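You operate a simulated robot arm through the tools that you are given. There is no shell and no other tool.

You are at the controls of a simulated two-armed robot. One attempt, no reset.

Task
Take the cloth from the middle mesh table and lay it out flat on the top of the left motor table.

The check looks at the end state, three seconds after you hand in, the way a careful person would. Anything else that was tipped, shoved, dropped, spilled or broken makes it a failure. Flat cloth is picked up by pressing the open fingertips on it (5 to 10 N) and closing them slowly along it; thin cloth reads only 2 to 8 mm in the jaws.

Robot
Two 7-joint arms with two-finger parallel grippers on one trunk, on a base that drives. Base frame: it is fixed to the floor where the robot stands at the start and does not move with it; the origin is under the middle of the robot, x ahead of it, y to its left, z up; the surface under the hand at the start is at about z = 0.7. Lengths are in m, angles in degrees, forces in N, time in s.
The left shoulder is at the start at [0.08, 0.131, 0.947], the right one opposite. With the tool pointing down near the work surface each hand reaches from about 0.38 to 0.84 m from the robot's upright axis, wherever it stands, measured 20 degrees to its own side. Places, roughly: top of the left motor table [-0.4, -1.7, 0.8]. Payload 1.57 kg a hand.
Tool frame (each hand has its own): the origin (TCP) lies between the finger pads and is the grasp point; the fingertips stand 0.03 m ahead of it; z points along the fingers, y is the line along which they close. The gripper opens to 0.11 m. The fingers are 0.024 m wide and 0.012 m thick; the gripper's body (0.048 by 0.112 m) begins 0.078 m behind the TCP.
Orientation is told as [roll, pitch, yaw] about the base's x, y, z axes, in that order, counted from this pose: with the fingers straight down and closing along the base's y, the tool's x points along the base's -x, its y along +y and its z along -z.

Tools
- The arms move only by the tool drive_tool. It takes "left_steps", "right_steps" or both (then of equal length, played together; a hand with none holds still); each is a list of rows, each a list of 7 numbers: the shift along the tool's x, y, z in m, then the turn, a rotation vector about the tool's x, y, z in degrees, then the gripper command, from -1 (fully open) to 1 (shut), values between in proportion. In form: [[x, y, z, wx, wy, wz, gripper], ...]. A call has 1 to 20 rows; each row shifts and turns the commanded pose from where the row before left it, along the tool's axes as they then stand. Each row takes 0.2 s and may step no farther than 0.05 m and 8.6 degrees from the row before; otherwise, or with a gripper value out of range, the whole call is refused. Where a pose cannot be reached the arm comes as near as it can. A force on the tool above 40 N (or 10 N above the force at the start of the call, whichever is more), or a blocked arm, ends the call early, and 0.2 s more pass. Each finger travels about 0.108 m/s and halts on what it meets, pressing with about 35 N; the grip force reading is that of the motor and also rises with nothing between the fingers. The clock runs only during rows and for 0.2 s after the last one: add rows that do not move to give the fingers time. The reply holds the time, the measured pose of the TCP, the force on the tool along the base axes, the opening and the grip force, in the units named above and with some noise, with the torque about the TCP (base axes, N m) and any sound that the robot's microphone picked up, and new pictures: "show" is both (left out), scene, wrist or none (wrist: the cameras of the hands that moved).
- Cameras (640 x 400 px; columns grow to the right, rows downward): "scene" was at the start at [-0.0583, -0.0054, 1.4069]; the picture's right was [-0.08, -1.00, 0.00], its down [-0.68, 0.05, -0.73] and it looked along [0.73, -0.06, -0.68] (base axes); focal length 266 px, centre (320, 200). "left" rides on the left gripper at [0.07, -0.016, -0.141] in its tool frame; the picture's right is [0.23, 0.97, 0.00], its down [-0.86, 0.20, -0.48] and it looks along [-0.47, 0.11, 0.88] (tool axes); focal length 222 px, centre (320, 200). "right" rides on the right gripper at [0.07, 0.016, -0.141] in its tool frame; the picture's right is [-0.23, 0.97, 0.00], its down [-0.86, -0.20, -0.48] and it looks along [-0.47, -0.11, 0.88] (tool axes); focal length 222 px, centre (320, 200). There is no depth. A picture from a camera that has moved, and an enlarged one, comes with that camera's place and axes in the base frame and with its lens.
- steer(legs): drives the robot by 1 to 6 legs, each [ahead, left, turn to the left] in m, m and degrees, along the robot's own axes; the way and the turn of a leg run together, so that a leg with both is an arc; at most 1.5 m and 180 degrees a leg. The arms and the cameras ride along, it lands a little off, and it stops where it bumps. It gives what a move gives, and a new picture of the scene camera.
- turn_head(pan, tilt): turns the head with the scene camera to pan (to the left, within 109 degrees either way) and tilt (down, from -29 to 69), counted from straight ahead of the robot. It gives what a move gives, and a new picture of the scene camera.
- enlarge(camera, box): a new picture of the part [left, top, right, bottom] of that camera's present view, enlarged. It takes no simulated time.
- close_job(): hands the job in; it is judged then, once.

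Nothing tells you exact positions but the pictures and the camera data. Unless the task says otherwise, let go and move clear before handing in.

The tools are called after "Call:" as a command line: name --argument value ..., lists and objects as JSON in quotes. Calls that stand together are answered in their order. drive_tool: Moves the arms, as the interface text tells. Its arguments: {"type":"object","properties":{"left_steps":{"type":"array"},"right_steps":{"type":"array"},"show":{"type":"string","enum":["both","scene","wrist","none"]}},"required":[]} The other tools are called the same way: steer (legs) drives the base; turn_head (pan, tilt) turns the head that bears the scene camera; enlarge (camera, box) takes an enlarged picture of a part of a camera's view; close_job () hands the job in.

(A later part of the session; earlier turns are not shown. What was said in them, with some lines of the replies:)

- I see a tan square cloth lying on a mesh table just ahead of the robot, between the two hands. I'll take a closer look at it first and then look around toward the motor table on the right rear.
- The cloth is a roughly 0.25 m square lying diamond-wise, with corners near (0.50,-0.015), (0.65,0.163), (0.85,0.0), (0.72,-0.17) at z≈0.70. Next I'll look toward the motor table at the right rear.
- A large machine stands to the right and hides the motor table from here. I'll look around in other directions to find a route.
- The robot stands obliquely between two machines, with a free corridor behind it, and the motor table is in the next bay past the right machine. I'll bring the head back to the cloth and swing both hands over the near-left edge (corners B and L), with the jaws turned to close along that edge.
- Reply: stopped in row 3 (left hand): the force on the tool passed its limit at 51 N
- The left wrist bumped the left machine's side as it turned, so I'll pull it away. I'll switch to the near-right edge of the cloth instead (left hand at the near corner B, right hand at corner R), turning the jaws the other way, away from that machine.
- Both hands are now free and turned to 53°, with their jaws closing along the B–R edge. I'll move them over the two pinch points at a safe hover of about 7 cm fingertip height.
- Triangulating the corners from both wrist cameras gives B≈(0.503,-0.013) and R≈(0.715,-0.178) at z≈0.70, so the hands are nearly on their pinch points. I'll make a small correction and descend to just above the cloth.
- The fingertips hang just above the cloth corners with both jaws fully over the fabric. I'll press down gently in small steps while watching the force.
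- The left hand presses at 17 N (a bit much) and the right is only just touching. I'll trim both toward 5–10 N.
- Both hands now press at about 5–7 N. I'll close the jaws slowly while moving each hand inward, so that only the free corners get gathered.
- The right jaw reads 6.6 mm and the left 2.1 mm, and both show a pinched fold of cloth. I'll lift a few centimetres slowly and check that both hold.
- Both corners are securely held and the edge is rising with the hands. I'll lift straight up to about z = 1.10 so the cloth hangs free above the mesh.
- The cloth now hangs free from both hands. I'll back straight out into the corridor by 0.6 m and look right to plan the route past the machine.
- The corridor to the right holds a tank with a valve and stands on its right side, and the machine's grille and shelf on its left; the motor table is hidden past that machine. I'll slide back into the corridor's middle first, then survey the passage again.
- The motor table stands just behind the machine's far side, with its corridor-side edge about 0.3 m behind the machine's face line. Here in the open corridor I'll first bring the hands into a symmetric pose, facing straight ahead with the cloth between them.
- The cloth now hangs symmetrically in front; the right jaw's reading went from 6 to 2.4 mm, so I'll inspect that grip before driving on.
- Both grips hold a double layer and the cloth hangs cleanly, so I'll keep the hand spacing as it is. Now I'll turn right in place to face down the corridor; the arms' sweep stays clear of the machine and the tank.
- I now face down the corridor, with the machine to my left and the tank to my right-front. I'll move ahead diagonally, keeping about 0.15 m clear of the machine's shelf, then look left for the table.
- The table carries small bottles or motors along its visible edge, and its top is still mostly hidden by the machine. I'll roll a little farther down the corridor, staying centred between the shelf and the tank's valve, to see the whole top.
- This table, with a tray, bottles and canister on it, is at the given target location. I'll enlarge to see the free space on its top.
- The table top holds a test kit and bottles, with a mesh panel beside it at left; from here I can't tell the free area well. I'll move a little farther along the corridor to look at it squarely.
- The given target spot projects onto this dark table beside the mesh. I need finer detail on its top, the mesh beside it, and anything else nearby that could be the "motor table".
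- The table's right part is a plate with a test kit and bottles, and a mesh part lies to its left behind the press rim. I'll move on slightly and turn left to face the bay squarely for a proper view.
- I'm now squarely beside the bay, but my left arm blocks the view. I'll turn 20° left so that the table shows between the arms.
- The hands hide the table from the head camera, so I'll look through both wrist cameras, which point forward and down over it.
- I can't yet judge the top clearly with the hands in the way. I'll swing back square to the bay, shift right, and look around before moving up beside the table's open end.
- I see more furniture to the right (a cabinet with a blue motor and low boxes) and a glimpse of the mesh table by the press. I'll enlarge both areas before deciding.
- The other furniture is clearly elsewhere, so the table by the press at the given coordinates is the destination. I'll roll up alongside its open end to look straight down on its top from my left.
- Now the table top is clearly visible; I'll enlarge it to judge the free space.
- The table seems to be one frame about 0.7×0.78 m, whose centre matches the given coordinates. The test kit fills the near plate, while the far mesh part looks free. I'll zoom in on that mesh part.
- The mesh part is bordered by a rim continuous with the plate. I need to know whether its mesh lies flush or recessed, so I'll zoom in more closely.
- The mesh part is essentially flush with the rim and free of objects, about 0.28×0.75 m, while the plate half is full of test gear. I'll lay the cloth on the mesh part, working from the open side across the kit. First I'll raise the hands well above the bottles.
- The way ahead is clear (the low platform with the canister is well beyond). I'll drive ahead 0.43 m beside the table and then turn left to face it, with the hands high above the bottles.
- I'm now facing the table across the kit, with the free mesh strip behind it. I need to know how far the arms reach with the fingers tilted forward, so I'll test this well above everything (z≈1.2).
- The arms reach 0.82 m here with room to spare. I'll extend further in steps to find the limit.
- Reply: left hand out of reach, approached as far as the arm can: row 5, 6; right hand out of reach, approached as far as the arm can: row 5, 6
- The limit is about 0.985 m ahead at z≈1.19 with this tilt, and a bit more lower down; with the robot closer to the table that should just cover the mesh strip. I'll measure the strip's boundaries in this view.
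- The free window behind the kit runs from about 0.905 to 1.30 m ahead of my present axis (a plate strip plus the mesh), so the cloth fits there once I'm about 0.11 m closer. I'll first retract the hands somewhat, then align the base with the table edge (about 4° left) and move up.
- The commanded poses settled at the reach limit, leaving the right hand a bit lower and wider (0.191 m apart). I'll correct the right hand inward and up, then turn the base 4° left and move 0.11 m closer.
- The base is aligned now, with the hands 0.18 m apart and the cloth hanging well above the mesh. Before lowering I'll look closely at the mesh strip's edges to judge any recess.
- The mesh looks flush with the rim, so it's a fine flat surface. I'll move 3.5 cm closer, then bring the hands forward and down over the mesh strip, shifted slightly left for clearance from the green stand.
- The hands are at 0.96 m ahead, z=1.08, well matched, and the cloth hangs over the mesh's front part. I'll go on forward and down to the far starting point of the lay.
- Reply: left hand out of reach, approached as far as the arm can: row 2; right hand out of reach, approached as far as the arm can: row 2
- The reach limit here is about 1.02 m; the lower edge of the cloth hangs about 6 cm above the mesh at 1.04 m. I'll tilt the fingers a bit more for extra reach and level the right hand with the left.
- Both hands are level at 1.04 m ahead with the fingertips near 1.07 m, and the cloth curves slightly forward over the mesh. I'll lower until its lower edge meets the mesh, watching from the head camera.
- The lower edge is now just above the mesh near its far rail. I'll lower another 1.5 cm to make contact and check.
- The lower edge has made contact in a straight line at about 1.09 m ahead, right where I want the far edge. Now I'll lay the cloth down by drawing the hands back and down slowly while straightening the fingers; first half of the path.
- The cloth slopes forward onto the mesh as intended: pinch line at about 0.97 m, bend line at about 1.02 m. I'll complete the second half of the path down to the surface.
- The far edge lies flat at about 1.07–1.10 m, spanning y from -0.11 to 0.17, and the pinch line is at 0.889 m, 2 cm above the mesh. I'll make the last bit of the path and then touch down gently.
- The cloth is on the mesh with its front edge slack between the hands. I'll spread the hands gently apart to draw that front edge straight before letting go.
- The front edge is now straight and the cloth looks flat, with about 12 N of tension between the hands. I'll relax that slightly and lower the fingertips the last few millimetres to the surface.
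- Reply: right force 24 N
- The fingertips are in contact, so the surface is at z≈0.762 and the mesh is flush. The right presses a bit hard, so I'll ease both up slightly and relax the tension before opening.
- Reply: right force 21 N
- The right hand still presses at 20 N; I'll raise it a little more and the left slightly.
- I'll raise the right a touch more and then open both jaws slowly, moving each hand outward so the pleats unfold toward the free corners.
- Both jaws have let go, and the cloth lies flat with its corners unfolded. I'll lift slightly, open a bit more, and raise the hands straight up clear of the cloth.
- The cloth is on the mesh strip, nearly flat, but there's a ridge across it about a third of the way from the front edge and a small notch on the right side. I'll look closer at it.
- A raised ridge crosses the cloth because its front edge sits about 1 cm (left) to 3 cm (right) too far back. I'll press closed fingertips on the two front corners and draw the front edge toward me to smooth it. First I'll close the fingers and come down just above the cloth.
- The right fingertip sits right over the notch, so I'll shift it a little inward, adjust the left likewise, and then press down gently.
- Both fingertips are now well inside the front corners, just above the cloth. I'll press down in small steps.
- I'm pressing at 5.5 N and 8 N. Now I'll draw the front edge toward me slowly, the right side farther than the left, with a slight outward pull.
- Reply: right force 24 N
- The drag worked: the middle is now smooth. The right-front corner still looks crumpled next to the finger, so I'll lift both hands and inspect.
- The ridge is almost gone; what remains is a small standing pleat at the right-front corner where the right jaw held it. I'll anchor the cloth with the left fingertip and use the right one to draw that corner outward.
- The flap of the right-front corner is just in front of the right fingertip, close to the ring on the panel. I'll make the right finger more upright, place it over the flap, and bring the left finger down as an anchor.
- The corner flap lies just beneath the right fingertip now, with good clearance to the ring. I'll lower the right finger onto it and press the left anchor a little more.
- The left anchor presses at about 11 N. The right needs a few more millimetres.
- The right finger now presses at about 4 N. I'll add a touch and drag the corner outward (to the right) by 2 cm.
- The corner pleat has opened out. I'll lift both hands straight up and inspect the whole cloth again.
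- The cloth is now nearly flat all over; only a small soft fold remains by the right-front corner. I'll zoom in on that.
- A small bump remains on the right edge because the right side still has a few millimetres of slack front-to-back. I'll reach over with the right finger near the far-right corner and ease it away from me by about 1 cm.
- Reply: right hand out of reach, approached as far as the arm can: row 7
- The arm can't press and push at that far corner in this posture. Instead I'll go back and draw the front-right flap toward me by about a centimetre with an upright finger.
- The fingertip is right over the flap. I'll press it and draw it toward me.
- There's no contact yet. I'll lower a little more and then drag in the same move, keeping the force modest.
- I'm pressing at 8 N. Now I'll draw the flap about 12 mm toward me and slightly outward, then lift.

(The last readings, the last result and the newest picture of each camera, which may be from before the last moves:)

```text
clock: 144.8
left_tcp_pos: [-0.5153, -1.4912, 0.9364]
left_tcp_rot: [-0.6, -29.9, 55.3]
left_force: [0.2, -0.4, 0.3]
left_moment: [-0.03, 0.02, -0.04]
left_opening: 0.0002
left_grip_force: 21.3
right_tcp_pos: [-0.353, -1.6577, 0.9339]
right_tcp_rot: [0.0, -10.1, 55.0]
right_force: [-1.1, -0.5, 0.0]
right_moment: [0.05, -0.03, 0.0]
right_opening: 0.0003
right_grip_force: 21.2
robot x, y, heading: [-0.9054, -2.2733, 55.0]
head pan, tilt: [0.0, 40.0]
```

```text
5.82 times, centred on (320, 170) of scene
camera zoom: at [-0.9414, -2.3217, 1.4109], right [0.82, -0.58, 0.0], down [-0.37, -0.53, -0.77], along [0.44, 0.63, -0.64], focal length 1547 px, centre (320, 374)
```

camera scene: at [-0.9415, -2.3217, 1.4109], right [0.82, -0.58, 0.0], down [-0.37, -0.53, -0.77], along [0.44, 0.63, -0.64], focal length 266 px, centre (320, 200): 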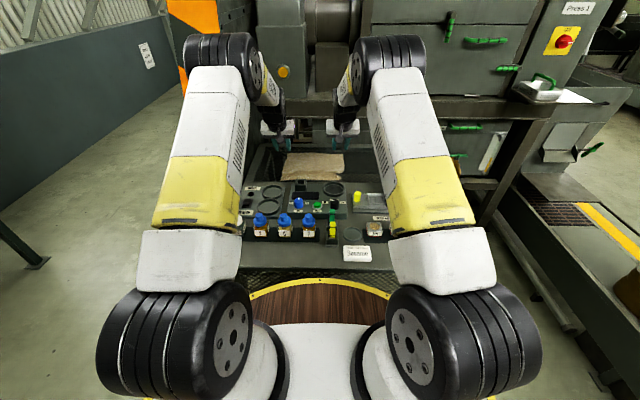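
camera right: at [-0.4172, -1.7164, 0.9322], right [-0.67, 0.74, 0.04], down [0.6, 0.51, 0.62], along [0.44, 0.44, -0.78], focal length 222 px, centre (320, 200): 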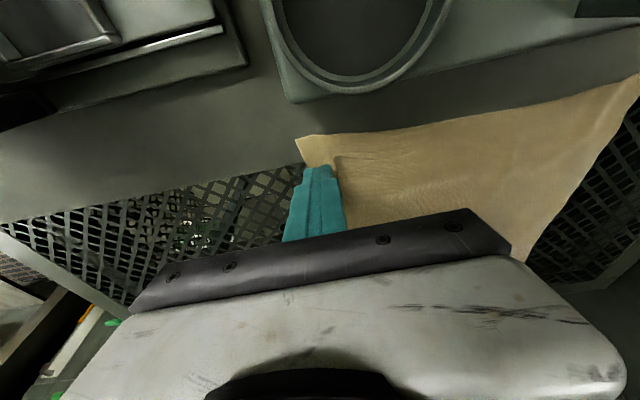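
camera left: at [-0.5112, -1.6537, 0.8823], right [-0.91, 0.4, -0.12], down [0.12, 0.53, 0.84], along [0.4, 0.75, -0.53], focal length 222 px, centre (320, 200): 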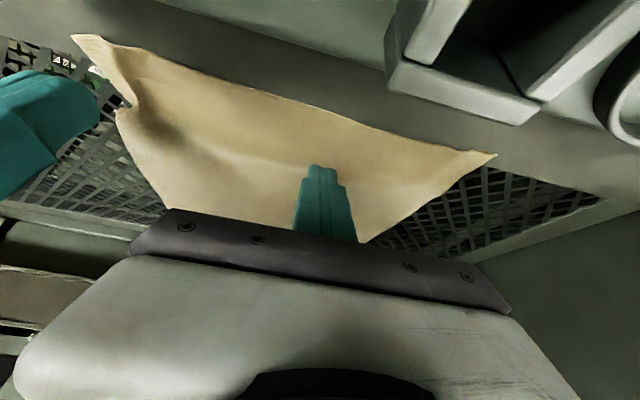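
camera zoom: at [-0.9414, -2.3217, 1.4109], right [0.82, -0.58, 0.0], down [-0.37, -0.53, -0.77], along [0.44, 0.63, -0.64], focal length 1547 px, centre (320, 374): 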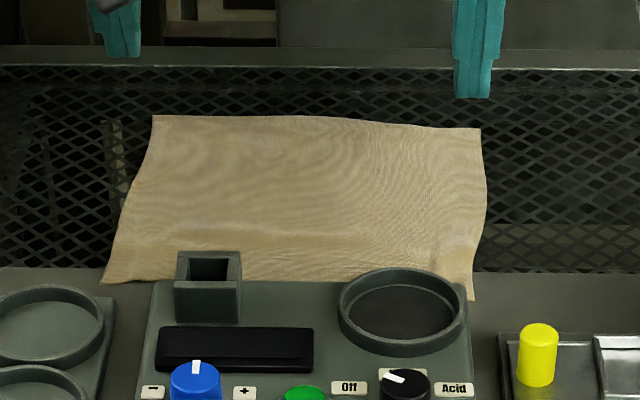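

The bump is gone, the right edge is straight, and the cloth lies flat with a clear gap to the test panel. I'll check the left side as well, then retreat.

Call:
enlarge --camera "left" --box '[60, 0, 440, 220]'

Call:
drive_tool --left_steps '[[-0.02, 0, -0.0346, 0, 0, 0, 1], [-0.02, 0, -0.0346, 0, 0, 0, 1], [-0.02, 0, -0.0346, 0, 0, 0, 1], [-0.02, 0, -0.0346, 0, 0, 0, 1], [0.0346, 0, -0.02, 0, 5, 0, 1], [0.0363, 0, -0.0169, 0, 5, 0, 1], [0.0376, 0, -0.0137, 0, 5, 0, 1], [0.0386, 0, -0.0104, 0, 5, 0, 1], [0.0394, 0, -0.0069, 0, 5, 0, 1], [0.0398, 0, -0.0035, 0, 5, 0, 1], [0.04, 0, 0, 0, 0, 0, 1], [0, 0, 0, 0, 0, 0, 1]]' --right_steps '[[-0.007, 0, -0.0394, 0, 0, 0, 1], [-0.007, 0, -0.0394, 0, 0, 0, 1], [-0.007, 0, -0.0394, 0, 0, 0, 1], [-0.007, 0, -0.0394, 0, 0, 0, 1], [0.0394, 0, -0.007, 0, 1.7, 0, 1], [0.0395, 0, -0.006, 0, 1.7, 0, 1], [0.0396, 0, -0.005, 0, 1.7, 0, 1], [0.0398, 0, -0.0035, 0, 1.7, 0, 1], [0.0399, 0, -0.0025, 0, 1.7, 0, 1], [0.04, 0, -0.001, 0, 1.7, 0, 1], [0.04, 0, 0, 0, 0, 0, 1], [0, 0, 0, 0, 0, 0, 1]]' --show "scene"

Call:
enlarge --camera "scene" --box '[230, 110, 410, 270]'

```text
1.68 times, centred on (250, 110) of left
camera zoom: at [-0.5773, -1.6071, 1.0249], right [-0.91, 0.4, -0.12], down [0.12, 0.53, 0.84], along [0.4, 0.75, -0.53], focal length 374 px, centre (438, 352)
```

zoom: 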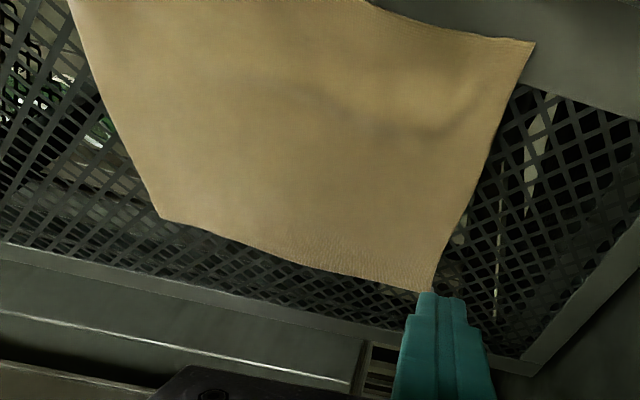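

```text
clock: 147.4
left_tcp_pos: [-0.6783, -1.7194, 1.0966]
left_tcp_rot: [-0.5, 0.1, 54.9]
left_force: [-0.3, 0.2, 0.3]
left_moment: [-0.02, 0.03, 0.0]
left_opening: 0.0
left_grip_force: 21.5
right_tcp_pos: [-0.5116, -1.8906, 1.0945]
right_tcp_rot: [0.0, 0.0, 55.0]
right_force: [-0.3, 0.4, 0.4]
right_moment: [0.0, -0.02, 0.03]
right_opening: 0.0
right_grip_force: 21.3
robot x, y, heading: [-0.911, -2.278, 54.6]
head pan, tilt: [0.0, 40.0]
camera scene: at [-0.9416, -2.3219, 1.4109], right [0.82, -0.58, 0.0], down [-0.37, -0.53, -0.77], along [0.44, 0.63, -0.64], focal length 266 px, centre (320, 200)
```

scene: 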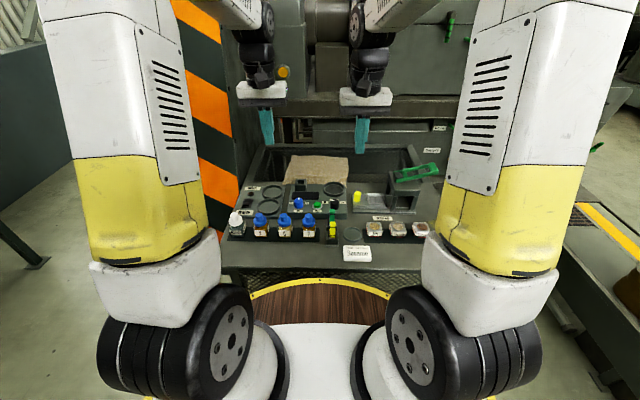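

```text
2.50 times, centred on (320, 190) of scene
camera zoom: at [-0.9416, -2.3219, 1.4109], right [0.82, -0.58, 0.0], down [-0.37, -0.53, -0.77], along [0.44, 0.63, -0.64], focal length 665 px, centre (320, 225)
```

zoom: 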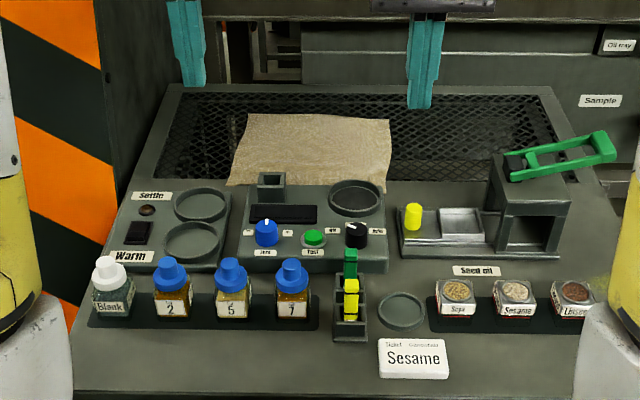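

The arms are raised and clear, nothing on the table has moved, and the cloth lies behind the test panel. I'll zoom in for a final flatness check.

Call:
enlarge --camera "scene" --box '[280, 145, 360, 195]'

Call:
enlarge --camera "left" --box '[0, 0, 640, 400]'

Call:
enlarge --camera "right" --box '[0, 0, 640, 400]'

```text
8.00 times, centred on (320, 170) of scene
camera zoom: at [-0.9416, -2.3219, 1.4109], right [0.82, -0.58, 0.0], down [-0.37, -0.53, -0.77], along [0.44, 0.63, -0.64], focal length 2127 px, centre (320, 440)
```

zoom: 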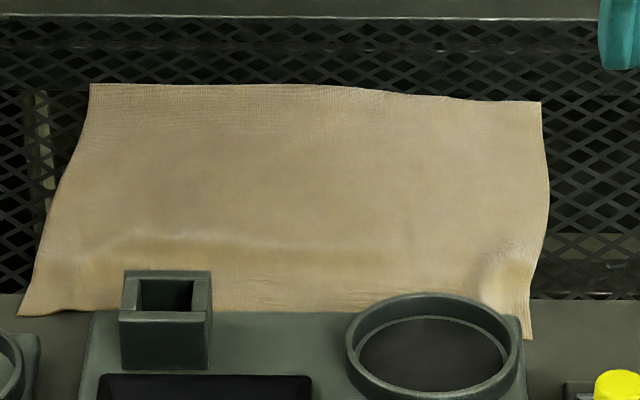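

```text
1.00 times, centred on (320, 200) of left (not enlarged: the box is as wide or as high as the picture)
camera zoom: at [-0.7063, -1.7841, 1.2392], right [-0.93, 0.37, -0.01], down [0.32, 0.82, 0.47], along [0.18, 0.44, -0.88], focal length 222 px, centre (320, 200)
```

zoom: 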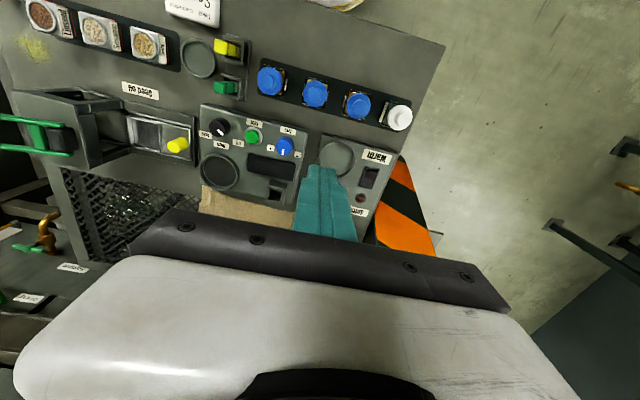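

```text
1.00 times, centred on (320, 200) of right (not enlarged: the box is as wide or as high as the picture)
camera zoom: at [-0.5649, -1.94, 1.2377], right [-0.67, 0.74, 0.0], down [0.65, 0.59, 0.48], along [0.36, 0.32, -0.88], focal length 222 px, centre (320, 200)
```

zoom: 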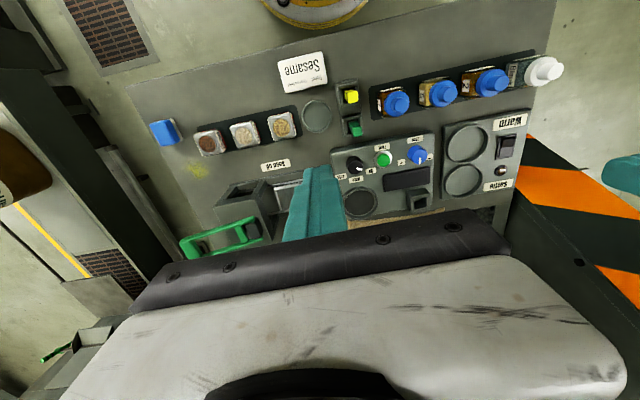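

The cloth is nearly flat, with just a faint ridge left near the left front. One more gentle pull of the front edge with both fingers should remove it, so I'll bring the hands back above the front edge.

Call:
drive_tool --left_steps '[[-0.0379, -0.001, 0, 0, -1.43, 0, 1], [-0.0379, -0.001, 0.0009, 0, -1.43, 0, 1], [-0.0378, -0.001, 0.0019, 0, -1.43, 0, 1], [-0.0378, -0.001, 0.0028, 0, -1.43, 0, 1], [-0.0377, -0.001, 0.0038, 0, -1.43, 0, 1], [-0.0376, -0.001, 0.0047, 0, -1.43, 0, 1], [-0.0375, -0.001, 0.0056, 0, -1.43, 0, 1], [0.0078, 0, 0.0443, 0, 0, 0, 1], [0.0078, 0, 0.0443, 0, 0, 0, 1], [0.0078, 0, 0.0443, 0, 0, 0, 1], [0.0078, 0, 0.0443, 0, 0, 0, 1], [0.0078, 0, 0.0443, 0, 0, 0, 1], [0.0078, 0, 0.0443, 0, 0, 0, 1], [0, 0, 0, 0, 0, 0, 1]]' --right_steps '[[-0.0428, 0.0117, 0, 0, -1.43, 0, 1], [-0.0428, 0.0117, 0.0011, 0, -1.43, 0, 1], [-0.0427, 0.0117, 0.0021, 0, -1.43, 0, 1], [-0.0427, 0.0117, 0.0032, 0, -1.43, 0, 1], [-0.0426, 0.0117, 0.0043, 0, -1.43, 0, 1], [-0.0425, 0.0117, 0.0053, 0, -1.43, 0, 1], [-0.0423, 0.0117, 0.0064, 0, -1.43, 0, 1], [0.0078, 0, 0.0443, 0, 0, 0, 1], [0.0078, 0, 0.0443, 0, 0, 0, 1], [0.0078, 0, 0.0443, 0, 0, 0, 1], [0.0078, 0, 0.0443, 0, 0, 0, 1], [0.0078, 0, 0.0443, 0, 0, 0, 1], [0.0078, 0, 0.0443, 0, 0, 0, 1], [0, 0, 0, 0, 0, 0, 1]]' --show "wrist"

Call:
enlarge --camera "left" --box '[120, 20, 460, 230]'

Call:
enlarge --camera "right" --box '[180, 20, 520, 230]'

```text
clock: 150.4
left_tcp_pos: [-0.5478, -1.536, 0.8155]
left_tcp_rot: [-0.5, -9.9, 55.1]
left_force: [-0.8, 0.2, -0.7]
left_moment: [0.02, -0.04, -0.03]
left_opening: 0.0
left_grip_force: 21.5
left hand out of reach, approached as far as the arm can: row 7
right_tcp_pos: [-0.4126, -1.6286, 0.8169]
right_tcp_rot: [0.0, -10.0, 55.0]
right_force: [0.1, 0.2, 0.7]
right_moment: [0.01, 0.02, -0.01]
right_opening: 0.0
right_grip_force: 21.2
right hand out of reach, approached as far as the arm can: row 7
robot x, y, heading: [-0.9097, -2.2751, 54.8]
head pan, tilt: [0.0, 40.0]
camera right: at [-0.4786, -1.6966, 0.9451], right [-0.67, 0.74, 0.04], down [0.6, 0.51, 0.62], along [0.44, 0.44, -0.78], focal length 222 px, centre (320, 200)
camera left: at [-0.5887, -1.6214, 0.9436], right [-0.93, 0.38, -0.05], down [0.27, 0.74, 0.62], along [0.27, 0.56, -0.79], focal length 222 px, centre (320, 200)
```

right: 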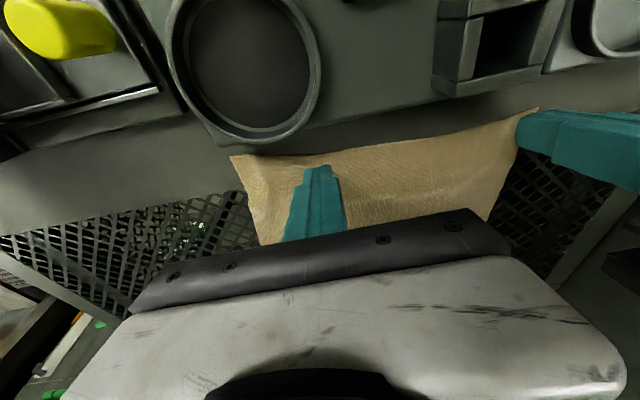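
left: 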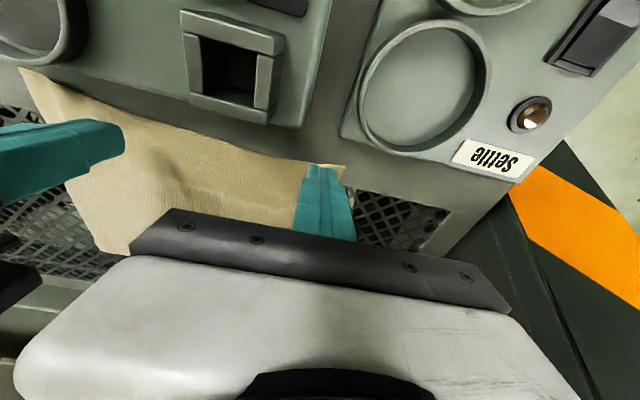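

```text
1.88 times, centred on (290, 125) of left
camera zoom: at [-0.5887, -1.6214, 0.9436], right [-0.93, 0.38, -0.05], down [0.27, 0.74, 0.62], along [0.27, 0.56, -0.79], focal length 418 px, centre (376, 341)
```

zoom: 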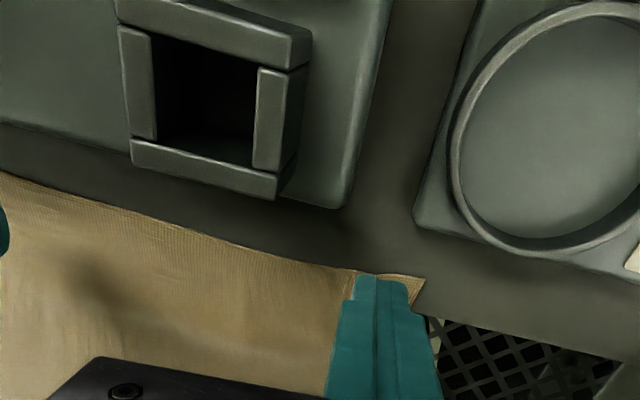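

```text
1.88 times, centred on (350, 125) of right
camera zoom: at [-0.4786, -1.6966, 0.9451], right [-0.67, 0.74, 0.04], down [0.6, 0.51, 0.62], along [0.44, 0.44, -0.78], focal length 418 px, centre (264, 341)
```

zoom: 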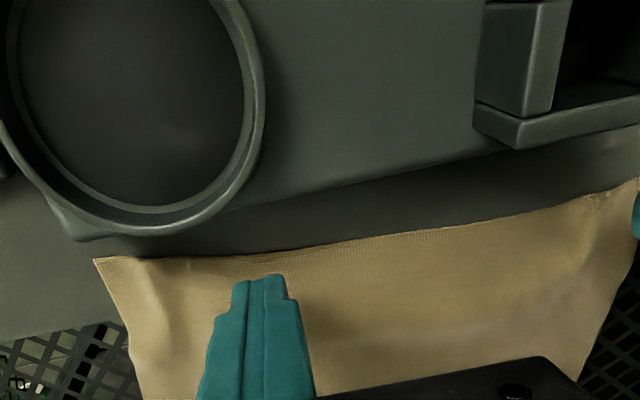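

The fingertips are just in front of the cloth's edge (a reach limit higher up). I'll move them 2.5 cm forward onto the cloth and lower them close to it.

Call:
drive_tool --left_steps '[[-0.0246, 0, 0.0043, 0, 0, 0, 1], [0.0021, 0, 0.0118, 0, 0, 0, 1], [0.0012, 0, 0.0069, 0, 0, 0, 1], [0, 0, 0, 0, 0, 0, 1], [0, 0, 0, 0, 0, 0, 1]]' --right_steps '[[-0.0236, 0, 0.0042, 0, 0, 0, 1], [0.0021, 0, 0.0118, 0, 0, 0, 1], [0.0014, 0, 0.0079, 0, 0, 0, 1], [0, 0, 0, 0, 0, 0, 1], [0, 0, 0, 0, 0, 0, 1]]' --show "wrist"

```text
clock: 151.6
left_tcp_pos: [-0.5328, -1.5147, 0.7954]
left_tcp_rot: [-0.6, -9.9, 55.2]
left_force: [-0.4, -0.3, 0.3]
left_moment: [0.01, 0.01, 0.02]
left_opening: 0.0
left_grip_force: 21.4
right_tcp_pos: [-0.3981, -1.6082, 0.7978]
right_tcp_rot: [0.0, -10.1, 55.0]
right_force: [0.5, -0.2, -0.4]
right_moment: [0.01, -0.01, 0.02]
right_opening: 0.0
right_grip_force: 21.1
robot x, y, heading: [-0.9118, -2.2774, 54.8]
head pan, tilt: [0.0, 40.0]
camera right: at [-0.4642, -1.6769, 0.9262], right [-0.67, 0.74, 0.04], down [0.6, 0.51, 0.62], along [0.44, 0.44, -0.78], focal length 222 px, centre (320, 200)
camera left: at [-0.5737, -1.5995, 0.923], right [-0.93, 0.38, -0.05], down [0.27, 0.74, 0.62], along [0.27, 0.56, -0.79], focal length 222 px, centre (320, 200)
```

right: 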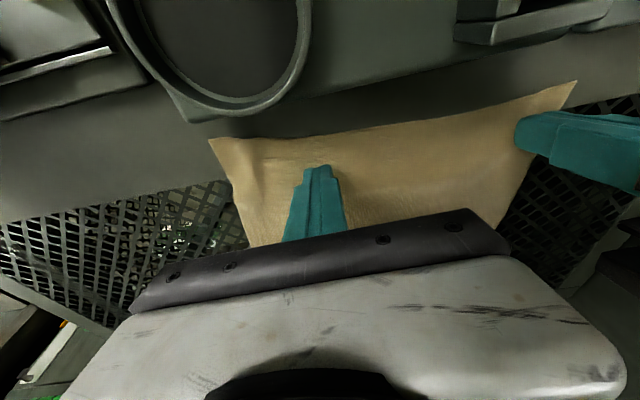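
left: 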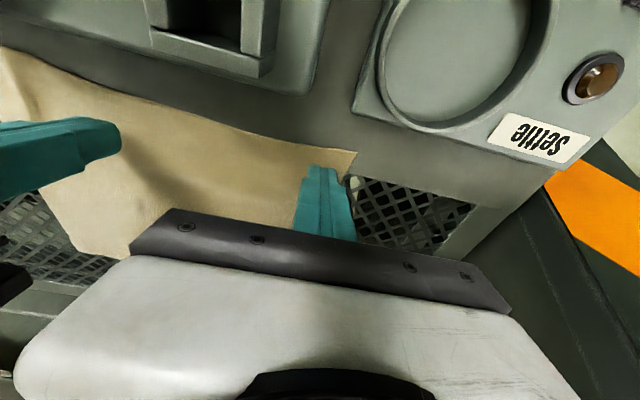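

Both fingertips are now over the cloth near the front edge. I'll press down gently.

Call:
drive_tool --left_steps '[[0.0003, 0, 0.002, 0, 0, 0, 1], [0.0002, 0, 0.001, 0, 0, 0, 1], [0, 0, 0, 0, 0, 0, 1]]' --right_steps '[[0.0004, 0, 0.0025, 0, 0, 0, 1], [0.0003, 0, 0.0017, 0, 0, 0, 1], [0, 0, 0, 0, 0, 0, 1]]' --show "none"

```text
clock: 152.4
left_tcp_pos: [-0.5327, -1.5152, 0.7932]
left_tcp_rot: [-0.6, -10.0, 55.1]
left_force: [-0.3, 0.0, 7.4]
left_moment: [-0.03, 0.04, -0.01]
left_opening: 0.0
left_grip_force: 21.7
right_tcp_pos: [-0.3982, -1.6075, 0.7957]
right_tcp_rot: [0.0, -10.0, 55.0]
right_force: [-0.3, 0.6, -0.2]
right_moment: [-0.03, 0.01, 0.03]
right_opening: 0.0
right_grip_force: 21.0
robot x, y, heading: [-0.9118, -2.2804, 55.1]
head pan, tilt: [0.0, 40.0]
```

Call:
drive_tool --right_steps '[[0.0002, 0, 0.0012, 0, 0, 0, 1], [0.0001, 0, 0.0008, 0, 0, 0, 1], [0, 0, 0, 0, 0, 0, 1]]' --show "none"

```text
clock: 153.2
left_tcp_pos: [-0.5318, -1.5156, 0.793]
left_tcp_rot: [-0.6, -10.0, 55.1]
left_force: [1.1, 0.5, 12.5]
left_moment: [0.0, 0.05, -0.06]
left_opening: 0.0
left_grip_force: 21.4
right_tcp_pos: [-0.3984, -1.6068, 0.7938]
right_tcp_rot: [0.0, -10.1, 55.0]
right_force: [0.2, 0.4, 0.2]
right_moment: [-0.02, -0.02, 0.0]
right_opening: 0.0
right_grip_force: 20.9
robot x, y, heading: [-0.9109, -2.2809, 54.5]
head pan, tilt: [0.0, 40.0]
```

The left fingertip presses at about 12 N and the right still isn't quite touching. I'll lower the right a little more.

Call:
drive_tool --left_steps '[[-0.0001, 0, -0.0005, 0, 0, 0, 1], [0, 0, 0, 0, 0, 0, 1], [0, 0, 0, 0, 0, 0, 1]]' --right_steps '[[0.0002, 0, 0.001, 0, 0, 0, 1], [0.0001, 0, 0.0008, 0, 0, 0, 1], [0, 0, 0, 0, 0, 0, 1]]' --show "none"

```text
clock: 154.0
left_tcp_pos: [-0.5326, -1.5151, 0.7935]
left_tcp_rot: [-0.6, -9.9, 54.9]
left_force: [1.5, 0.8, 9.3]
left_moment: [-0.01, -0.01, -0.01]
left_opening: 0.0001
left_grip_force: 21.2
right_tcp_pos: [-0.3969, -1.6073, 0.793]
right_tcp_rot: [0.0, -10.2, 55.0]
right_force: [-0.7, -0.9, 9.1]
right_moment: [-0.07, 0.09, -0.01]
right_opening: 0.0
right_grip_force: 21.6
robot x, y, heading: [-0.9083, -2.2764, 55.0]
head pan, tilt: [0.0, 40.0]
```

Both press at about 9 N. I'll draw the front edge 8 mm toward me, then lift straight up and look.

Call:
drive_tool --left_steps '[[0.002, 0.0004, -0.0004, 0, 0, 0, 1], [0.002, 0.0004, -0.0004, 0, 0, 0, 1], [0.002, 0.0004, -0.0004, 0, 0, 0, 1], [0.002, 0.0004, -0.0004, 0, 0, 0, 1], [0, 0, 0, 0, 0, 0, 1], [-0.0007, 0, -0.0039, 0, 0, 0, 1], [-0.0036, 0, -0.0197, 0, 0, 0, 1], [-0.0072, 0, -0.0394, 0, 0, 0, 1], [-0.0072, 0, -0.0394, 0, 0, 0, 1], [-0.0072, 0, -0.0394, 0, 0, 0, 1], [0, 0, 0, 0, 0, 0, 1]]' --right_steps '[[0.002, -0.0004, -0.0004, 0, 0, 0, 1], [0.002, -0.0004, -0.0004, 0, 0, 0, 1], [0.002, -0.0004, -0.0004, 0, 0, 0, 1], [0.002, -0.0004, -0.0004, 0, 0, 0, 1], [0, 0, 0, 0, 0, 0, 1], [-0.0007, 0, -0.0039, 0, 0, 0, 1], [-0.0036, 0, -0.0197, 0, 0, 0, 1], [-0.0072, 0, -0.0394, 0, 0, 0, 1], [-0.0072, 0, -0.0394, 0, 0, 0, 1], [-0.0072, 0, -0.0394, 0, 0, 0, 1], [0, 0, 0, 0, 0, 0, 1]]' --show "none"

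Call:
enlarge --camera "right" --box '[180, 20, 560, 240]'

Call:
enlarge --camera "left" --box '[60, 0, 440, 240]'

Call:
enlarge --camera "scene" --box '[280, 145, 360, 195]'

```text
clock: 156.4
left_tcp_pos: [-0.5392, -1.5189, 0.9365]
left_tcp_rot: [-0.7, -9.9, 55.0]
left_force: [0.1, -0.3, 0.3]
left_moment: [-0.01, 0.0, 0.03]
left_opening: 0.0
left_grip_force: 21.4
right_tcp_pos: [-0.3997, -1.6142, 0.9367]
right_tcp_rot: [0.0, -9.9, 54.9]
right_force: [-0.4, -0.2, -0.6]
right_moment: [0.01, -0.03, 0.01]
right_opening: 0.0
right_grip_force: 21.0
robot x, y, heading: [-0.9093, -2.2829, 54.8]
head pan, tilt: [0.0, 40.0]
```

```text
1.68 times, centred on (370, 130) of right
camera zoom: at [-0.4667, -1.6841, 1.0639], right [-0.67, 0.74, 0.04], down [0.6, 0.51, 0.62], along [0.44, 0.44, -0.78], focal length 374 px, centre (236, 318)
```

zoom: 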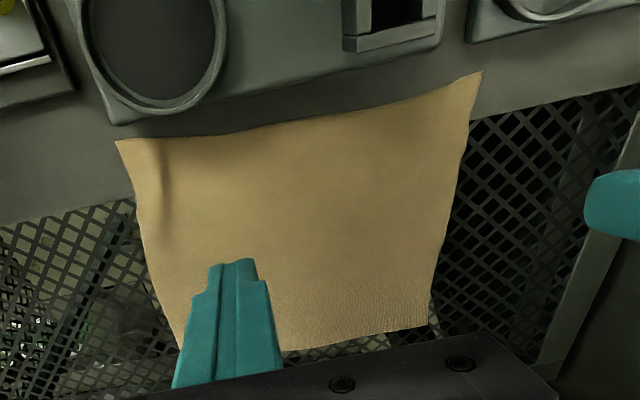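

```text
1.67 times, centred on (250, 120) of left
camera zoom: at [-0.5817, -1.6044, 1.0646], right [-0.93, 0.38, -0.05], down [0.27, 0.74, 0.62], along [0.27, 0.56, -0.79], focal length 370 px, centre (437, 333)
```

zoom: 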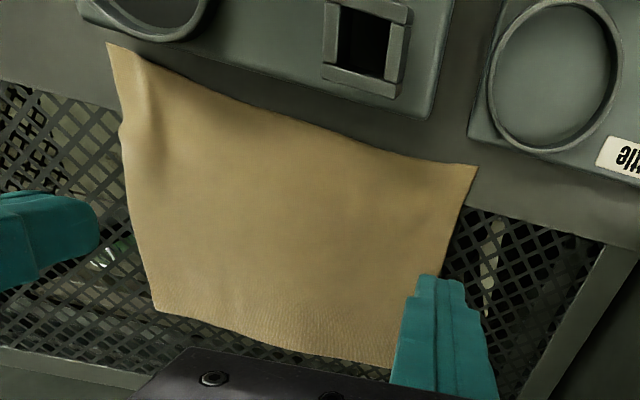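

```text
8.00 times, centred on (320, 170) of scene
camera zoom: at [-0.9414, -2.3217, 1.4109], right [0.82, -0.58, 0.0], down [-0.37, -0.53, -0.77], along [0.44, 0.63, -0.64], focal length 2127 px, centre (320, 440)
```

zoom: 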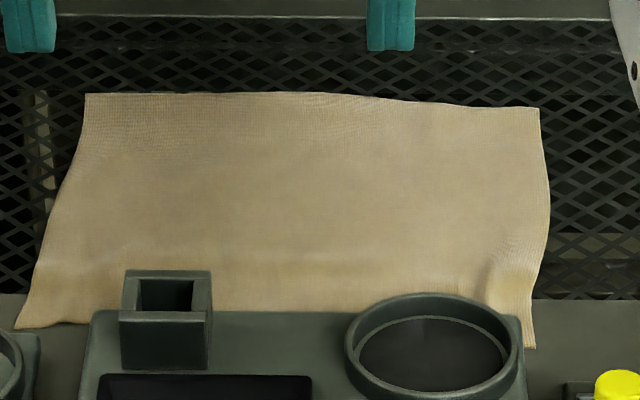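

The ridge is gone; only a tiny crease remains by the right-front corner. I'll make one short outward stroke there with the right finger.

Call:
drive_tool --left_steps '[[0, 0.03, 0, 0, 0, 0, 1], [0, 0.02, 0, 0, 0, 0, 1], [0, 0, 0, 0, 0, 0, 1], [0, 0, 0, 0, 0, 0, 1], [0, 0, 0, 0, 0, 0, 1], [0, 0, 0, 0, 0, 0, 1]]' --right_steps '[[0.0064, -0.0315, -0.0011, 0, 0, 0, 1], [0.0064, -0.0315, -0.0011, 0, 0, 0, 1], [0.0078, 0, 0.0443, 0, 0, 0, 1], [0.0078, 0, 0.0443, 0, 0, 0, 1], [0.0082, 0, 0.0463, 0, 0, 0, 1], [0, 0, 0, 0, 0, 0, 1]]' --show "wrist"

Call:
enlarge --camera "right" --box '[220, 60, 420, 220]'

```text
clock: 157.8
left_tcp_pos: [-0.5813, -1.4907, 0.9356]
left_tcp_rot: [-0.5, -9.9, 55.0]
left_force: [-0.1, 0.6, 0.3]
left_moment: [0.0, 0.03, -0.02]
left_opening: 0.0002
left_grip_force: 21.5
right_tcp_pos: [-0.3552, -1.6609, 0.799]
right_tcp_rot: [0.0, -10.0, 55.0]
right_force: [0.7, -0.9, 0.8]
right_moment: [0.02, 0.0, -0.04]
right_opening: 0.0
right_grip_force: 21.3
robot x, y, heading: [-0.9088, -2.2768, 54.9]
head pan, tilt: [0.0, 40.0]
camera right: at [-0.421, -1.7311, 0.9264], right [-0.67, 0.74, 0.04], down [0.6, 0.51, 0.62], along [0.44, 0.44, -0.78], focal length 222 px, centre (320, 200)
camera left: at [-0.6221, -1.5748, 1.0639], right [-0.93, 0.38, -0.05], down [0.27, 0.74, 0.62], along [0.27, 0.56, -0.79], focal length 222 px, centre (320, 200)
```

right: 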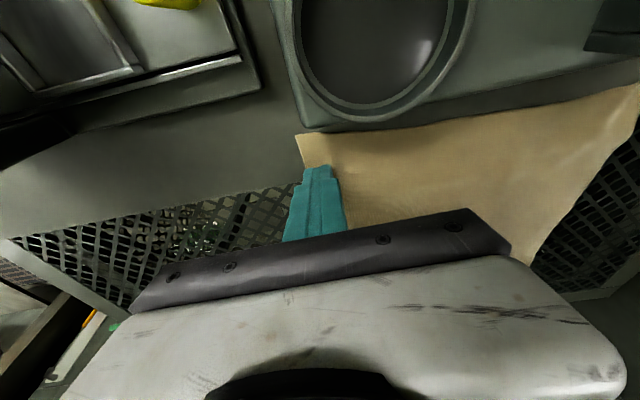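
left: 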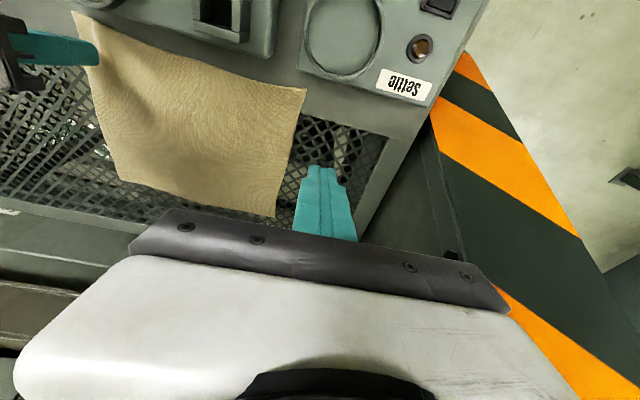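

```text
2.50 times, centred on (320, 140) of right
camera zoom: at [-0.421, -1.7311, 0.9264], right [-0.67, 0.74, 0.04], down [0.6, 0.51, 0.62], along [0.44, 0.44, -0.78], focal length 555 px, centre (320, 350)
```

zoom: 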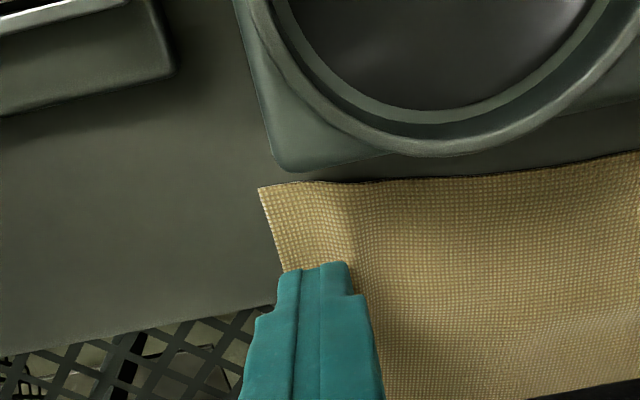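

The finger is over the flap, and the cloth edge is still clear of the panel. I'll press and stroke 8 mm outward, slightly away from the panel.

Call:
drive_tool --right_steps '[[0.0005, 0, 0.003, 0, 0, 0, 1], [0.0003, 0, 0.002, 0, 0, 0, 1], [0.0002, 0, 0.001, 0, 0, 0, 1], [0, 0, 0, 0, 0, 0, 1]]' --show "none"

```text
clock: 158.8
left_tcp_pos: [-0.5811, -1.49, 0.9359]
left_tcp_rot: [-0.6, -9.8, 55.2]
left_force: [0.7, -0.1, 0.4]
left_moment: [-0.02, -0.01, -0.01]
left_opening: 0.0
left_grip_force: 21.1
right_tcp_pos: [-0.3566, -1.6606, 0.7935]
right_tcp_rot: [0.0, -10.0, 55.0]
right_force: [0.2, 0.0, 1.1]
right_moment: [0.0, -0.03, 0.02]
right_opening: 0.0001
right_grip_force: 21.2
robot x, y, heading: [-0.9047, -2.2772, 55.0]
head pan, tilt: [0.0, 40.0]
```

Call:
drive_tool --right_steps '[[0.0001, 0, 0.0007, 0, 0, 0, 1], [0.0001, 0, 0.0005, 0, 0, 0, 1], [-0.0003, -0.0025, 0, 0, 0, 0, 1], [-0.0003, -0.0025, 0, 0, 0, 0, 1], [-0.0003, -0.0025, 0, 0, 0, 0, 1], [-0.0003, -0.0025, 0, 0, 0, 0, 1], [0, 0, 0, 0, 0, 0, 1]]' --show "none"

Call:
drive_tool --right_steps '[[-0.0007, 0, -0.0039, 0, 0, 0, 1], [-0.0036, 0, -0.0197, 0, 0, 0, 1], [-0.0072, 0, -0.0394, 0, 0, 0, 1], [-0.0072, 0, -0.0394, 0, 0, 0, 1], [-0.0072, 0, -0.0394, 0, 0, 0, 1], [0, 0, 0, 0, 0, 0, 1]]' --show "none"

Call:
enlarge --camera "right" --box '[250, 40, 600, 240]'

Call:
enlarge --camera "left" --box '[60, 0, 340, 230]'

Call:
enlarge --camera "scene" --box '[280, 145, 360, 195]'

```text
clock: 160.4
left_tcp_pos: [-0.5814, -1.491, 0.9347]
left_tcp_rot: [-0.6, -9.9, 55.1]
left_force: [0.4, -0.4, -0.9]
left_moment: [-0.01, 0.01, -0.03]
left_opening: 0.0
left_grip_force: 21.4
right_tcp_pos: [-0.3471, -1.6656, 0.7932]
right_tcp_rot: [0.0, -10.1, 55.0]
right_force: [-2.6, 1.9, 13.5]
right_moment: [-0.05, 0.1, -0.02]
right_opening: 0.0001
right_grip_force: 20.6
robot x, y, heading: [-0.9093, -2.2759, 54.8]
head pan, tilt: [0.0, 40.0]
```

```text
clock: 161.8
left_tcp_pos: [-0.5805, -1.4899, 0.9349]
left_tcp_rot: [-0.6, -9.7, 55.1]
left_force: [-0.5, 0.5, -0.3]
left_moment: [-0.02, -0.02, 0.0]
left_opening: 0.0
left_grip_force: 21.7
right_tcp_pos: [-0.3474, -1.665, 0.9355]
right_tcp_rot: [0.0, -9.9, 55.0]
right_force: [-0.8, -1.0, -0.1]
right_moment: [-0.01, -0.01, -0.02]
right_opening: 0.0
right_grip_force: 21.5
robot x, y, heading: [-0.9077, -2.2763, 54.6]
head pan, tilt: [0.0, 40.0]
```

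```text
1.83 times, centred on (425, 140) of right
camera zoom: at [-0.4137, -1.7352, 1.0624], right [-0.67, 0.74, 0.04], down [0.6, 0.51, 0.62], along [0.44, 0.44, -0.78], focal length 406 px, centre (128, 310)
```

zoom: 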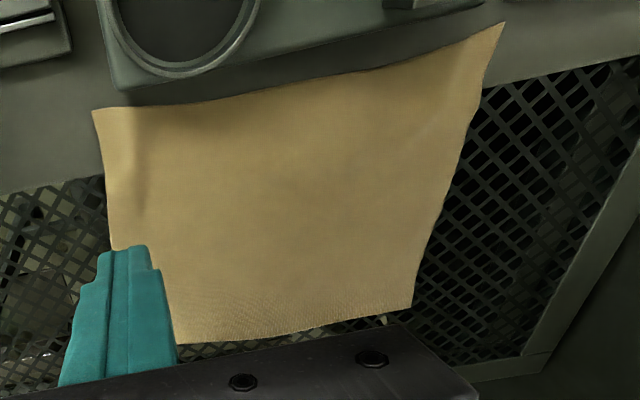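

```text
1.74 times, centred on (200, 115) of left
camera zoom: at [-0.6221, -1.5748, 1.0638], right [-0.93, 0.38, -0.05], down [0.27, 0.74, 0.62], along [0.27, 0.56, -0.79], focal length 386 px, centre (529, 348)
```

zoom: 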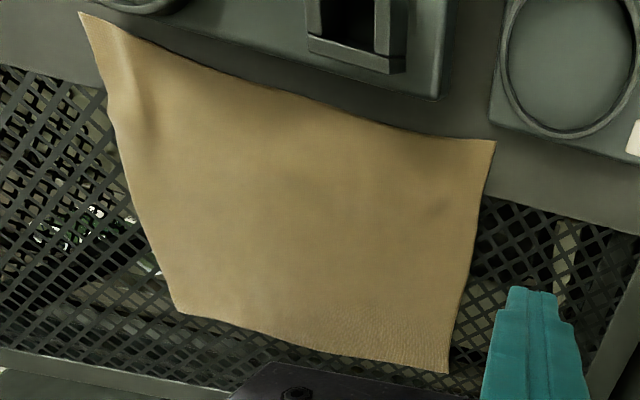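

```text
8.00 times, centred on (320, 170) of scene
camera zoom: at [-0.9414, -2.3217, 1.4109], right [0.82, -0.58, 0.0], down [-0.37, -0.53, -0.77], along [0.44, 0.63, -0.64], focal length 2127 px, centre (320, 440)
```

zoom: 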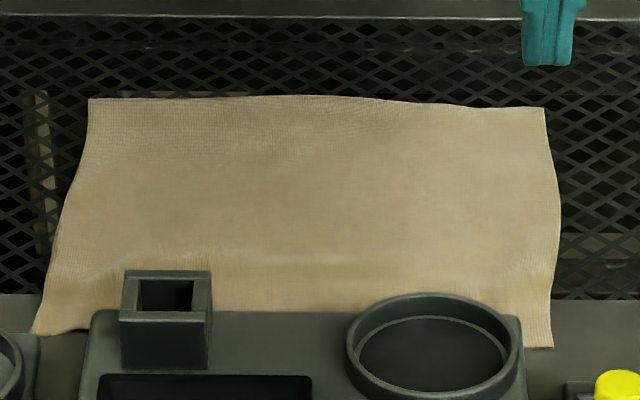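

The cloth is now flat, with straight edges, lying fully on the table and clear of the test gear. I'll raise both hands and pull them back away from the table.

Call:
drive_tool --left_steps '[[-0.0069, 0, -0.0394, 0, 0, 0, 1], [-0.0069, 0, -0.0394, 0, 0, 0, 1], [-0.0069, 0, -0.0394, 0, 0, 0, 1], [-0.0069, 0, -0.0394, 0, 0, 0, 1], [0.0394, 0, -0.0069, 0, 1.6, 0, 1], [0.0395, 0, -0.0058, 0, 1.6, 0, 1], [0.0397, 0, -0.0047, 0, 1.6, 0, 1], [0.0398, 0, -0.0036, 0, 1.6, 0, 1], [0.0399, 0, -0.0025, 0, 1.6, 0, 1], [0.04, 0, -0.0014, 0, 1.6, 0, 1], [0.04, 0.01, 0, 0, 0, 0, 1], [0, 0, 0, 0, 0, 0, 1]]' --right_steps '[[-0.0069, 0, -0.0394, 0, 0, 0, 1], [-0.0069, 0, -0.0394, 0, 0, 0, 1], [-0.0069, 0, -0.0394, 0, 0, 0, 1], [-0.0069, 0, -0.0394, 0, 0, 0, 1], [0.0394, 0, -0.0069, 0, 1.6, 0, 1], [0.0395, 0, -0.0058, 0, 1.6, 0, 1], [0.0397, 0, -0.0047, 0, 1.6, 0, 1], [0.0398, 0, -0.0036, 0, 1.6, 0, 1], [0.0399, 0, -0.0025, 0, 1.6, 0, 1], [0.04, 0, -0.0014, 0, 1.6, 0, 1], [0.04, -0.01, 0, 0, 0, 0, 1], [0, 0, 0, 0, 0, 0, 1]]' --show "scene"

Call:
enlarge --camera "scene" --box '[230, 110, 410, 270]'

```text
clock: 164.4
left_tcp_pos: [-0.6391, -1.5482, 1.1648]
left_tcp_rot: [-0.6, -0.2, 55.0]
left_force: [0.1, -0.4, 1.3]
left_moment: [-0.04, 0.02, -0.02]
left_opening: 0.0001
left_grip_force: 21.1
left hand out of reach, approached as far as the arm can: row 4, 5, 6, 7, 8, 9, 10, 11
right_tcp_pos: [-0.5011, -1.9018, 1.094]
right_tcp_rot: [0.0, -0.4, 55.0]
right_force: [0.0, 0.5, -0.8]
right_moment: [-0.01, -0.02, 0.02]
right_opening: 0.0
right_grip_force: 21.5
robot x, y, heading: [-0.9072, -2.2802, 54.8]
head pan, tilt: [0.0, 40.0]
camera scene: at [-0.9415, -2.3218, 1.4109], right [0.82, -0.58, 0.0], down [-0.37, -0.53, -0.77], along [0.44, 0.63, -0.64], focal length 266 px, centre (320, 200)
```

scene: 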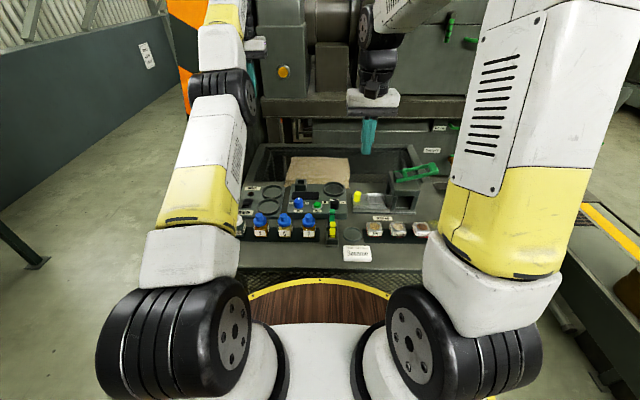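

```text
2.50 times, centred on (320, 190) of scene
camera zoom: at [-0.9415, -2.3218, 1.4109], right [0.82, -0.58, 0.0], down [-0.37, -0.53, -0.77], along [0.44, 0.63, -0.64], focal length 665 px, centre (320, 225)
```

zoom: 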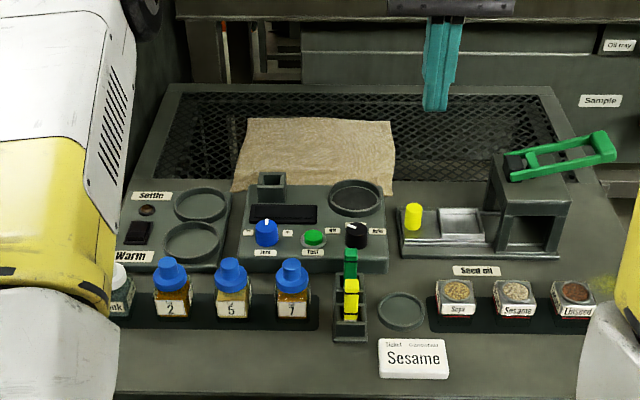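

The right arm is back; the left stopped at a reach limit but is high above everything (z=1.16). I'll bring it back as well.

Call:
drive_tool --left_steps '[[0.02, -0.01, 0.03, 0, 0, 0, 1], [0.035, -0.01, 0.02, 0, 0, 0, 1], [0.04, -0.01, 0, 0, 0, 0, 1], [0.04, -0.01, 0, 0, 0, 0, 1], [0.04, 0, 0, 0, 0, 0, 1], [0, 0, 0, 0, 0, 0, 1]]' --show "scene"

Call:
enlarge --camera "scene" --box '[230, 110, 410, 270]'

```text
clock: 165.8
left_tcp_pos: [-0.6132, -1.5684, 1.169]
left_tcp_rot: [-0.6, -0.2, 55.0]
left_force: [-0.2, 0.6, 0.0]
left_moment: [0.01, 0.0, -0.01]
left_opening: 0.0003
left_grip_force: 21.2
left hand out of reach, approached as far as the arm can: row 1, 2, 3, 4, 5
right_tcp_pos: [-0.5015, -1.9017, 1.095]
right_tcp_rot: [0.1, -0.4, 55.0]
right_force: [-0.2, 0.1, -1.0]
right_moment: [0.0, 0.0, -0.03]
right_opening: 0.0003
right_grip_force: 21.4
robot x, y, heading: [-0.9104, -2.2795, 54.7]
head pan, tilt: [0.0, 40.0]
camera scene: at [-0.9415, -2.3218, 1.4109], right [0.82, -0.58, 0.0], down [-0.37, -0.53, -0.77], along [0.44, 0.63, -0.64], focal length 266 px, centre (320, 200)
```

scene: 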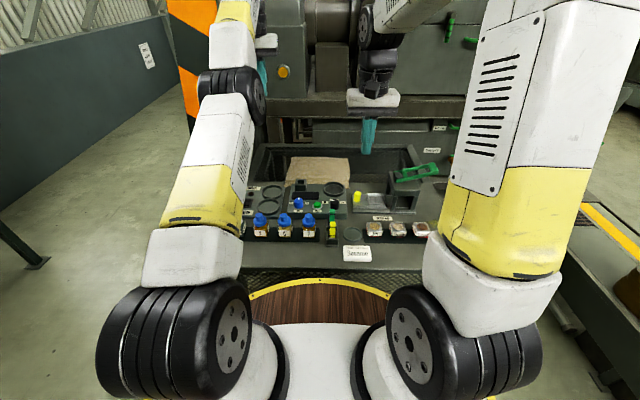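

```text
2.50 times, centred on (320, 190) of scene
camera zoom: at [-0.9415, -2.3218, 1.4109], right [0.82, -0.58, 0.0], down [-0.37, -0.53, -0.77], along [0.44, 0.63, -0.64], focal length 665 px, centre (320, 225)
```

zoom: 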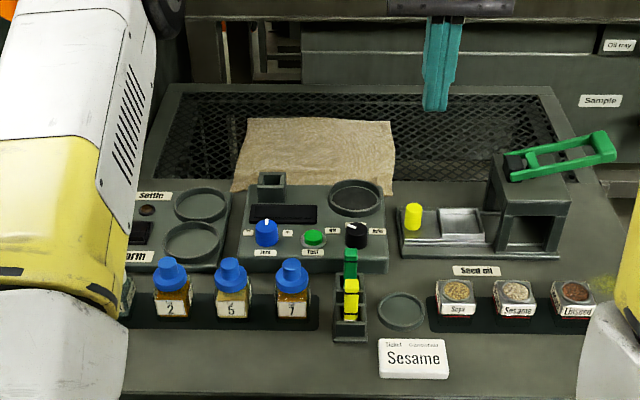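

Both hands are empty, closed and well above the table, and the left arm is clear of everything. I'll back the base 0.13 m to the spot I know is free, then do a final check.

Call:
steer --legs '[[-0.13, 0, 0]]'

Call:
enlarge --camera "scene" --box '[230, 90, 430, 250]'

```text
clock: 167.1
left_tcp_pos: [-0.689, -1.6745, 1.17]
left_tcp_rot: [-0.5, -0.2, 55.0]
left_force: [0.8, 0.4, -0.1]
left_moment: [-0.03, 0.02, 0.02]
left_opening: 0.0002
left_grip_force: 21.1
right_tcp_pos: [-0.5755, -2.0092, 1.0934]
right_tcp_rot: [0.0, -0.4, 55.1]
right_force: [0.6, -0.3, 0.2]
right_moment: [0.0, -0.03, 0.0]
right_opening: 0.0001
right_grip_force: 21.2
robot x, y, heading: [-0.9838, -2.3875, 54.9]
head pan, tilt: [0.0, 40.0]
camera scene: at [-1.0166, -2.4283, 1.4109], right [0.82, -0.58, 0.0], down [-0.37, -0.53, -0.77], along [0.44, 0.63, -0.64], focal length 266 px, centre (320, 200)
```

scene: 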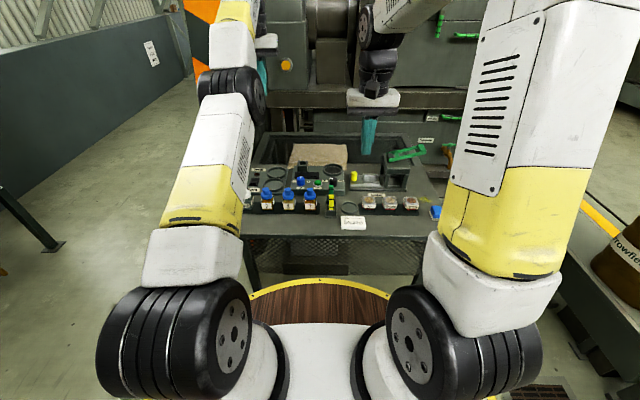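

```text
2.50 times, centred on (330, 170) of scene
camera zoom: at [-1.0166, -2.4283, 1.4109], right [0.82, -0.58, 0.0], down [-0.37, -0.53, -0.77], along [0.44, 0.63, -0.64], focal length 665 px, centre (295, 275)
```

zoom: 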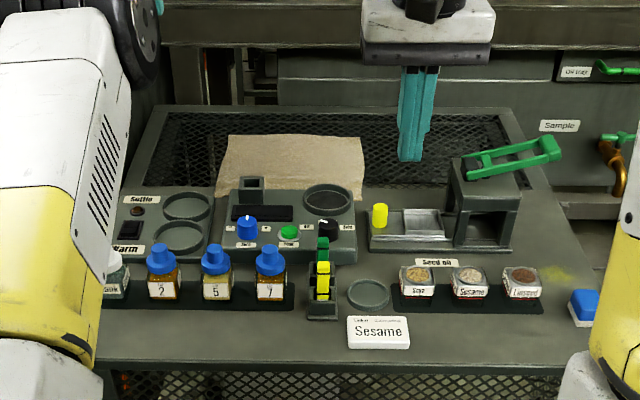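

The cloth lies flat on top of the table, on the free area behind the test panel. The bottles, jars and kit all stand where they were, and both hands are empty and clear, so I'm handing in.

Call:
close_job

```text
The job is handed in.
```

The cloth is off the middle mesh table and laid out flat on the table at the position you gave for the left motor table. I've handed the job in, but no verdict came back.

- **Which table:** nothing on that table looks like a motor. I went by the coordinates, because the centre of the whole table top matches [-0.4, -1.7, 0.8]. If you meant a different table, the cloth is in the wrong place.
- **Where it lies:** a test kit with bottles and jars fills the front half of the top, so I used the free mesh part behind it. The front edge of the cloth reaches a little onto the solid plate and stops less than a centimetre short of the kit panel.
- **How flat:** after letting go I smoothed out a ridge and a folded corner. In the last pictures the edges are straight and only very slight waviness is left.
- **Bump:** early on, the left hand touched the side of the press next to the mesh table and the move stopped at 51 N. I saw nothing moved there. In the last pictures everything on the target table stood where it had been.

Both hands are empty and raised clear, and I backed the robot away from the table before handing in.
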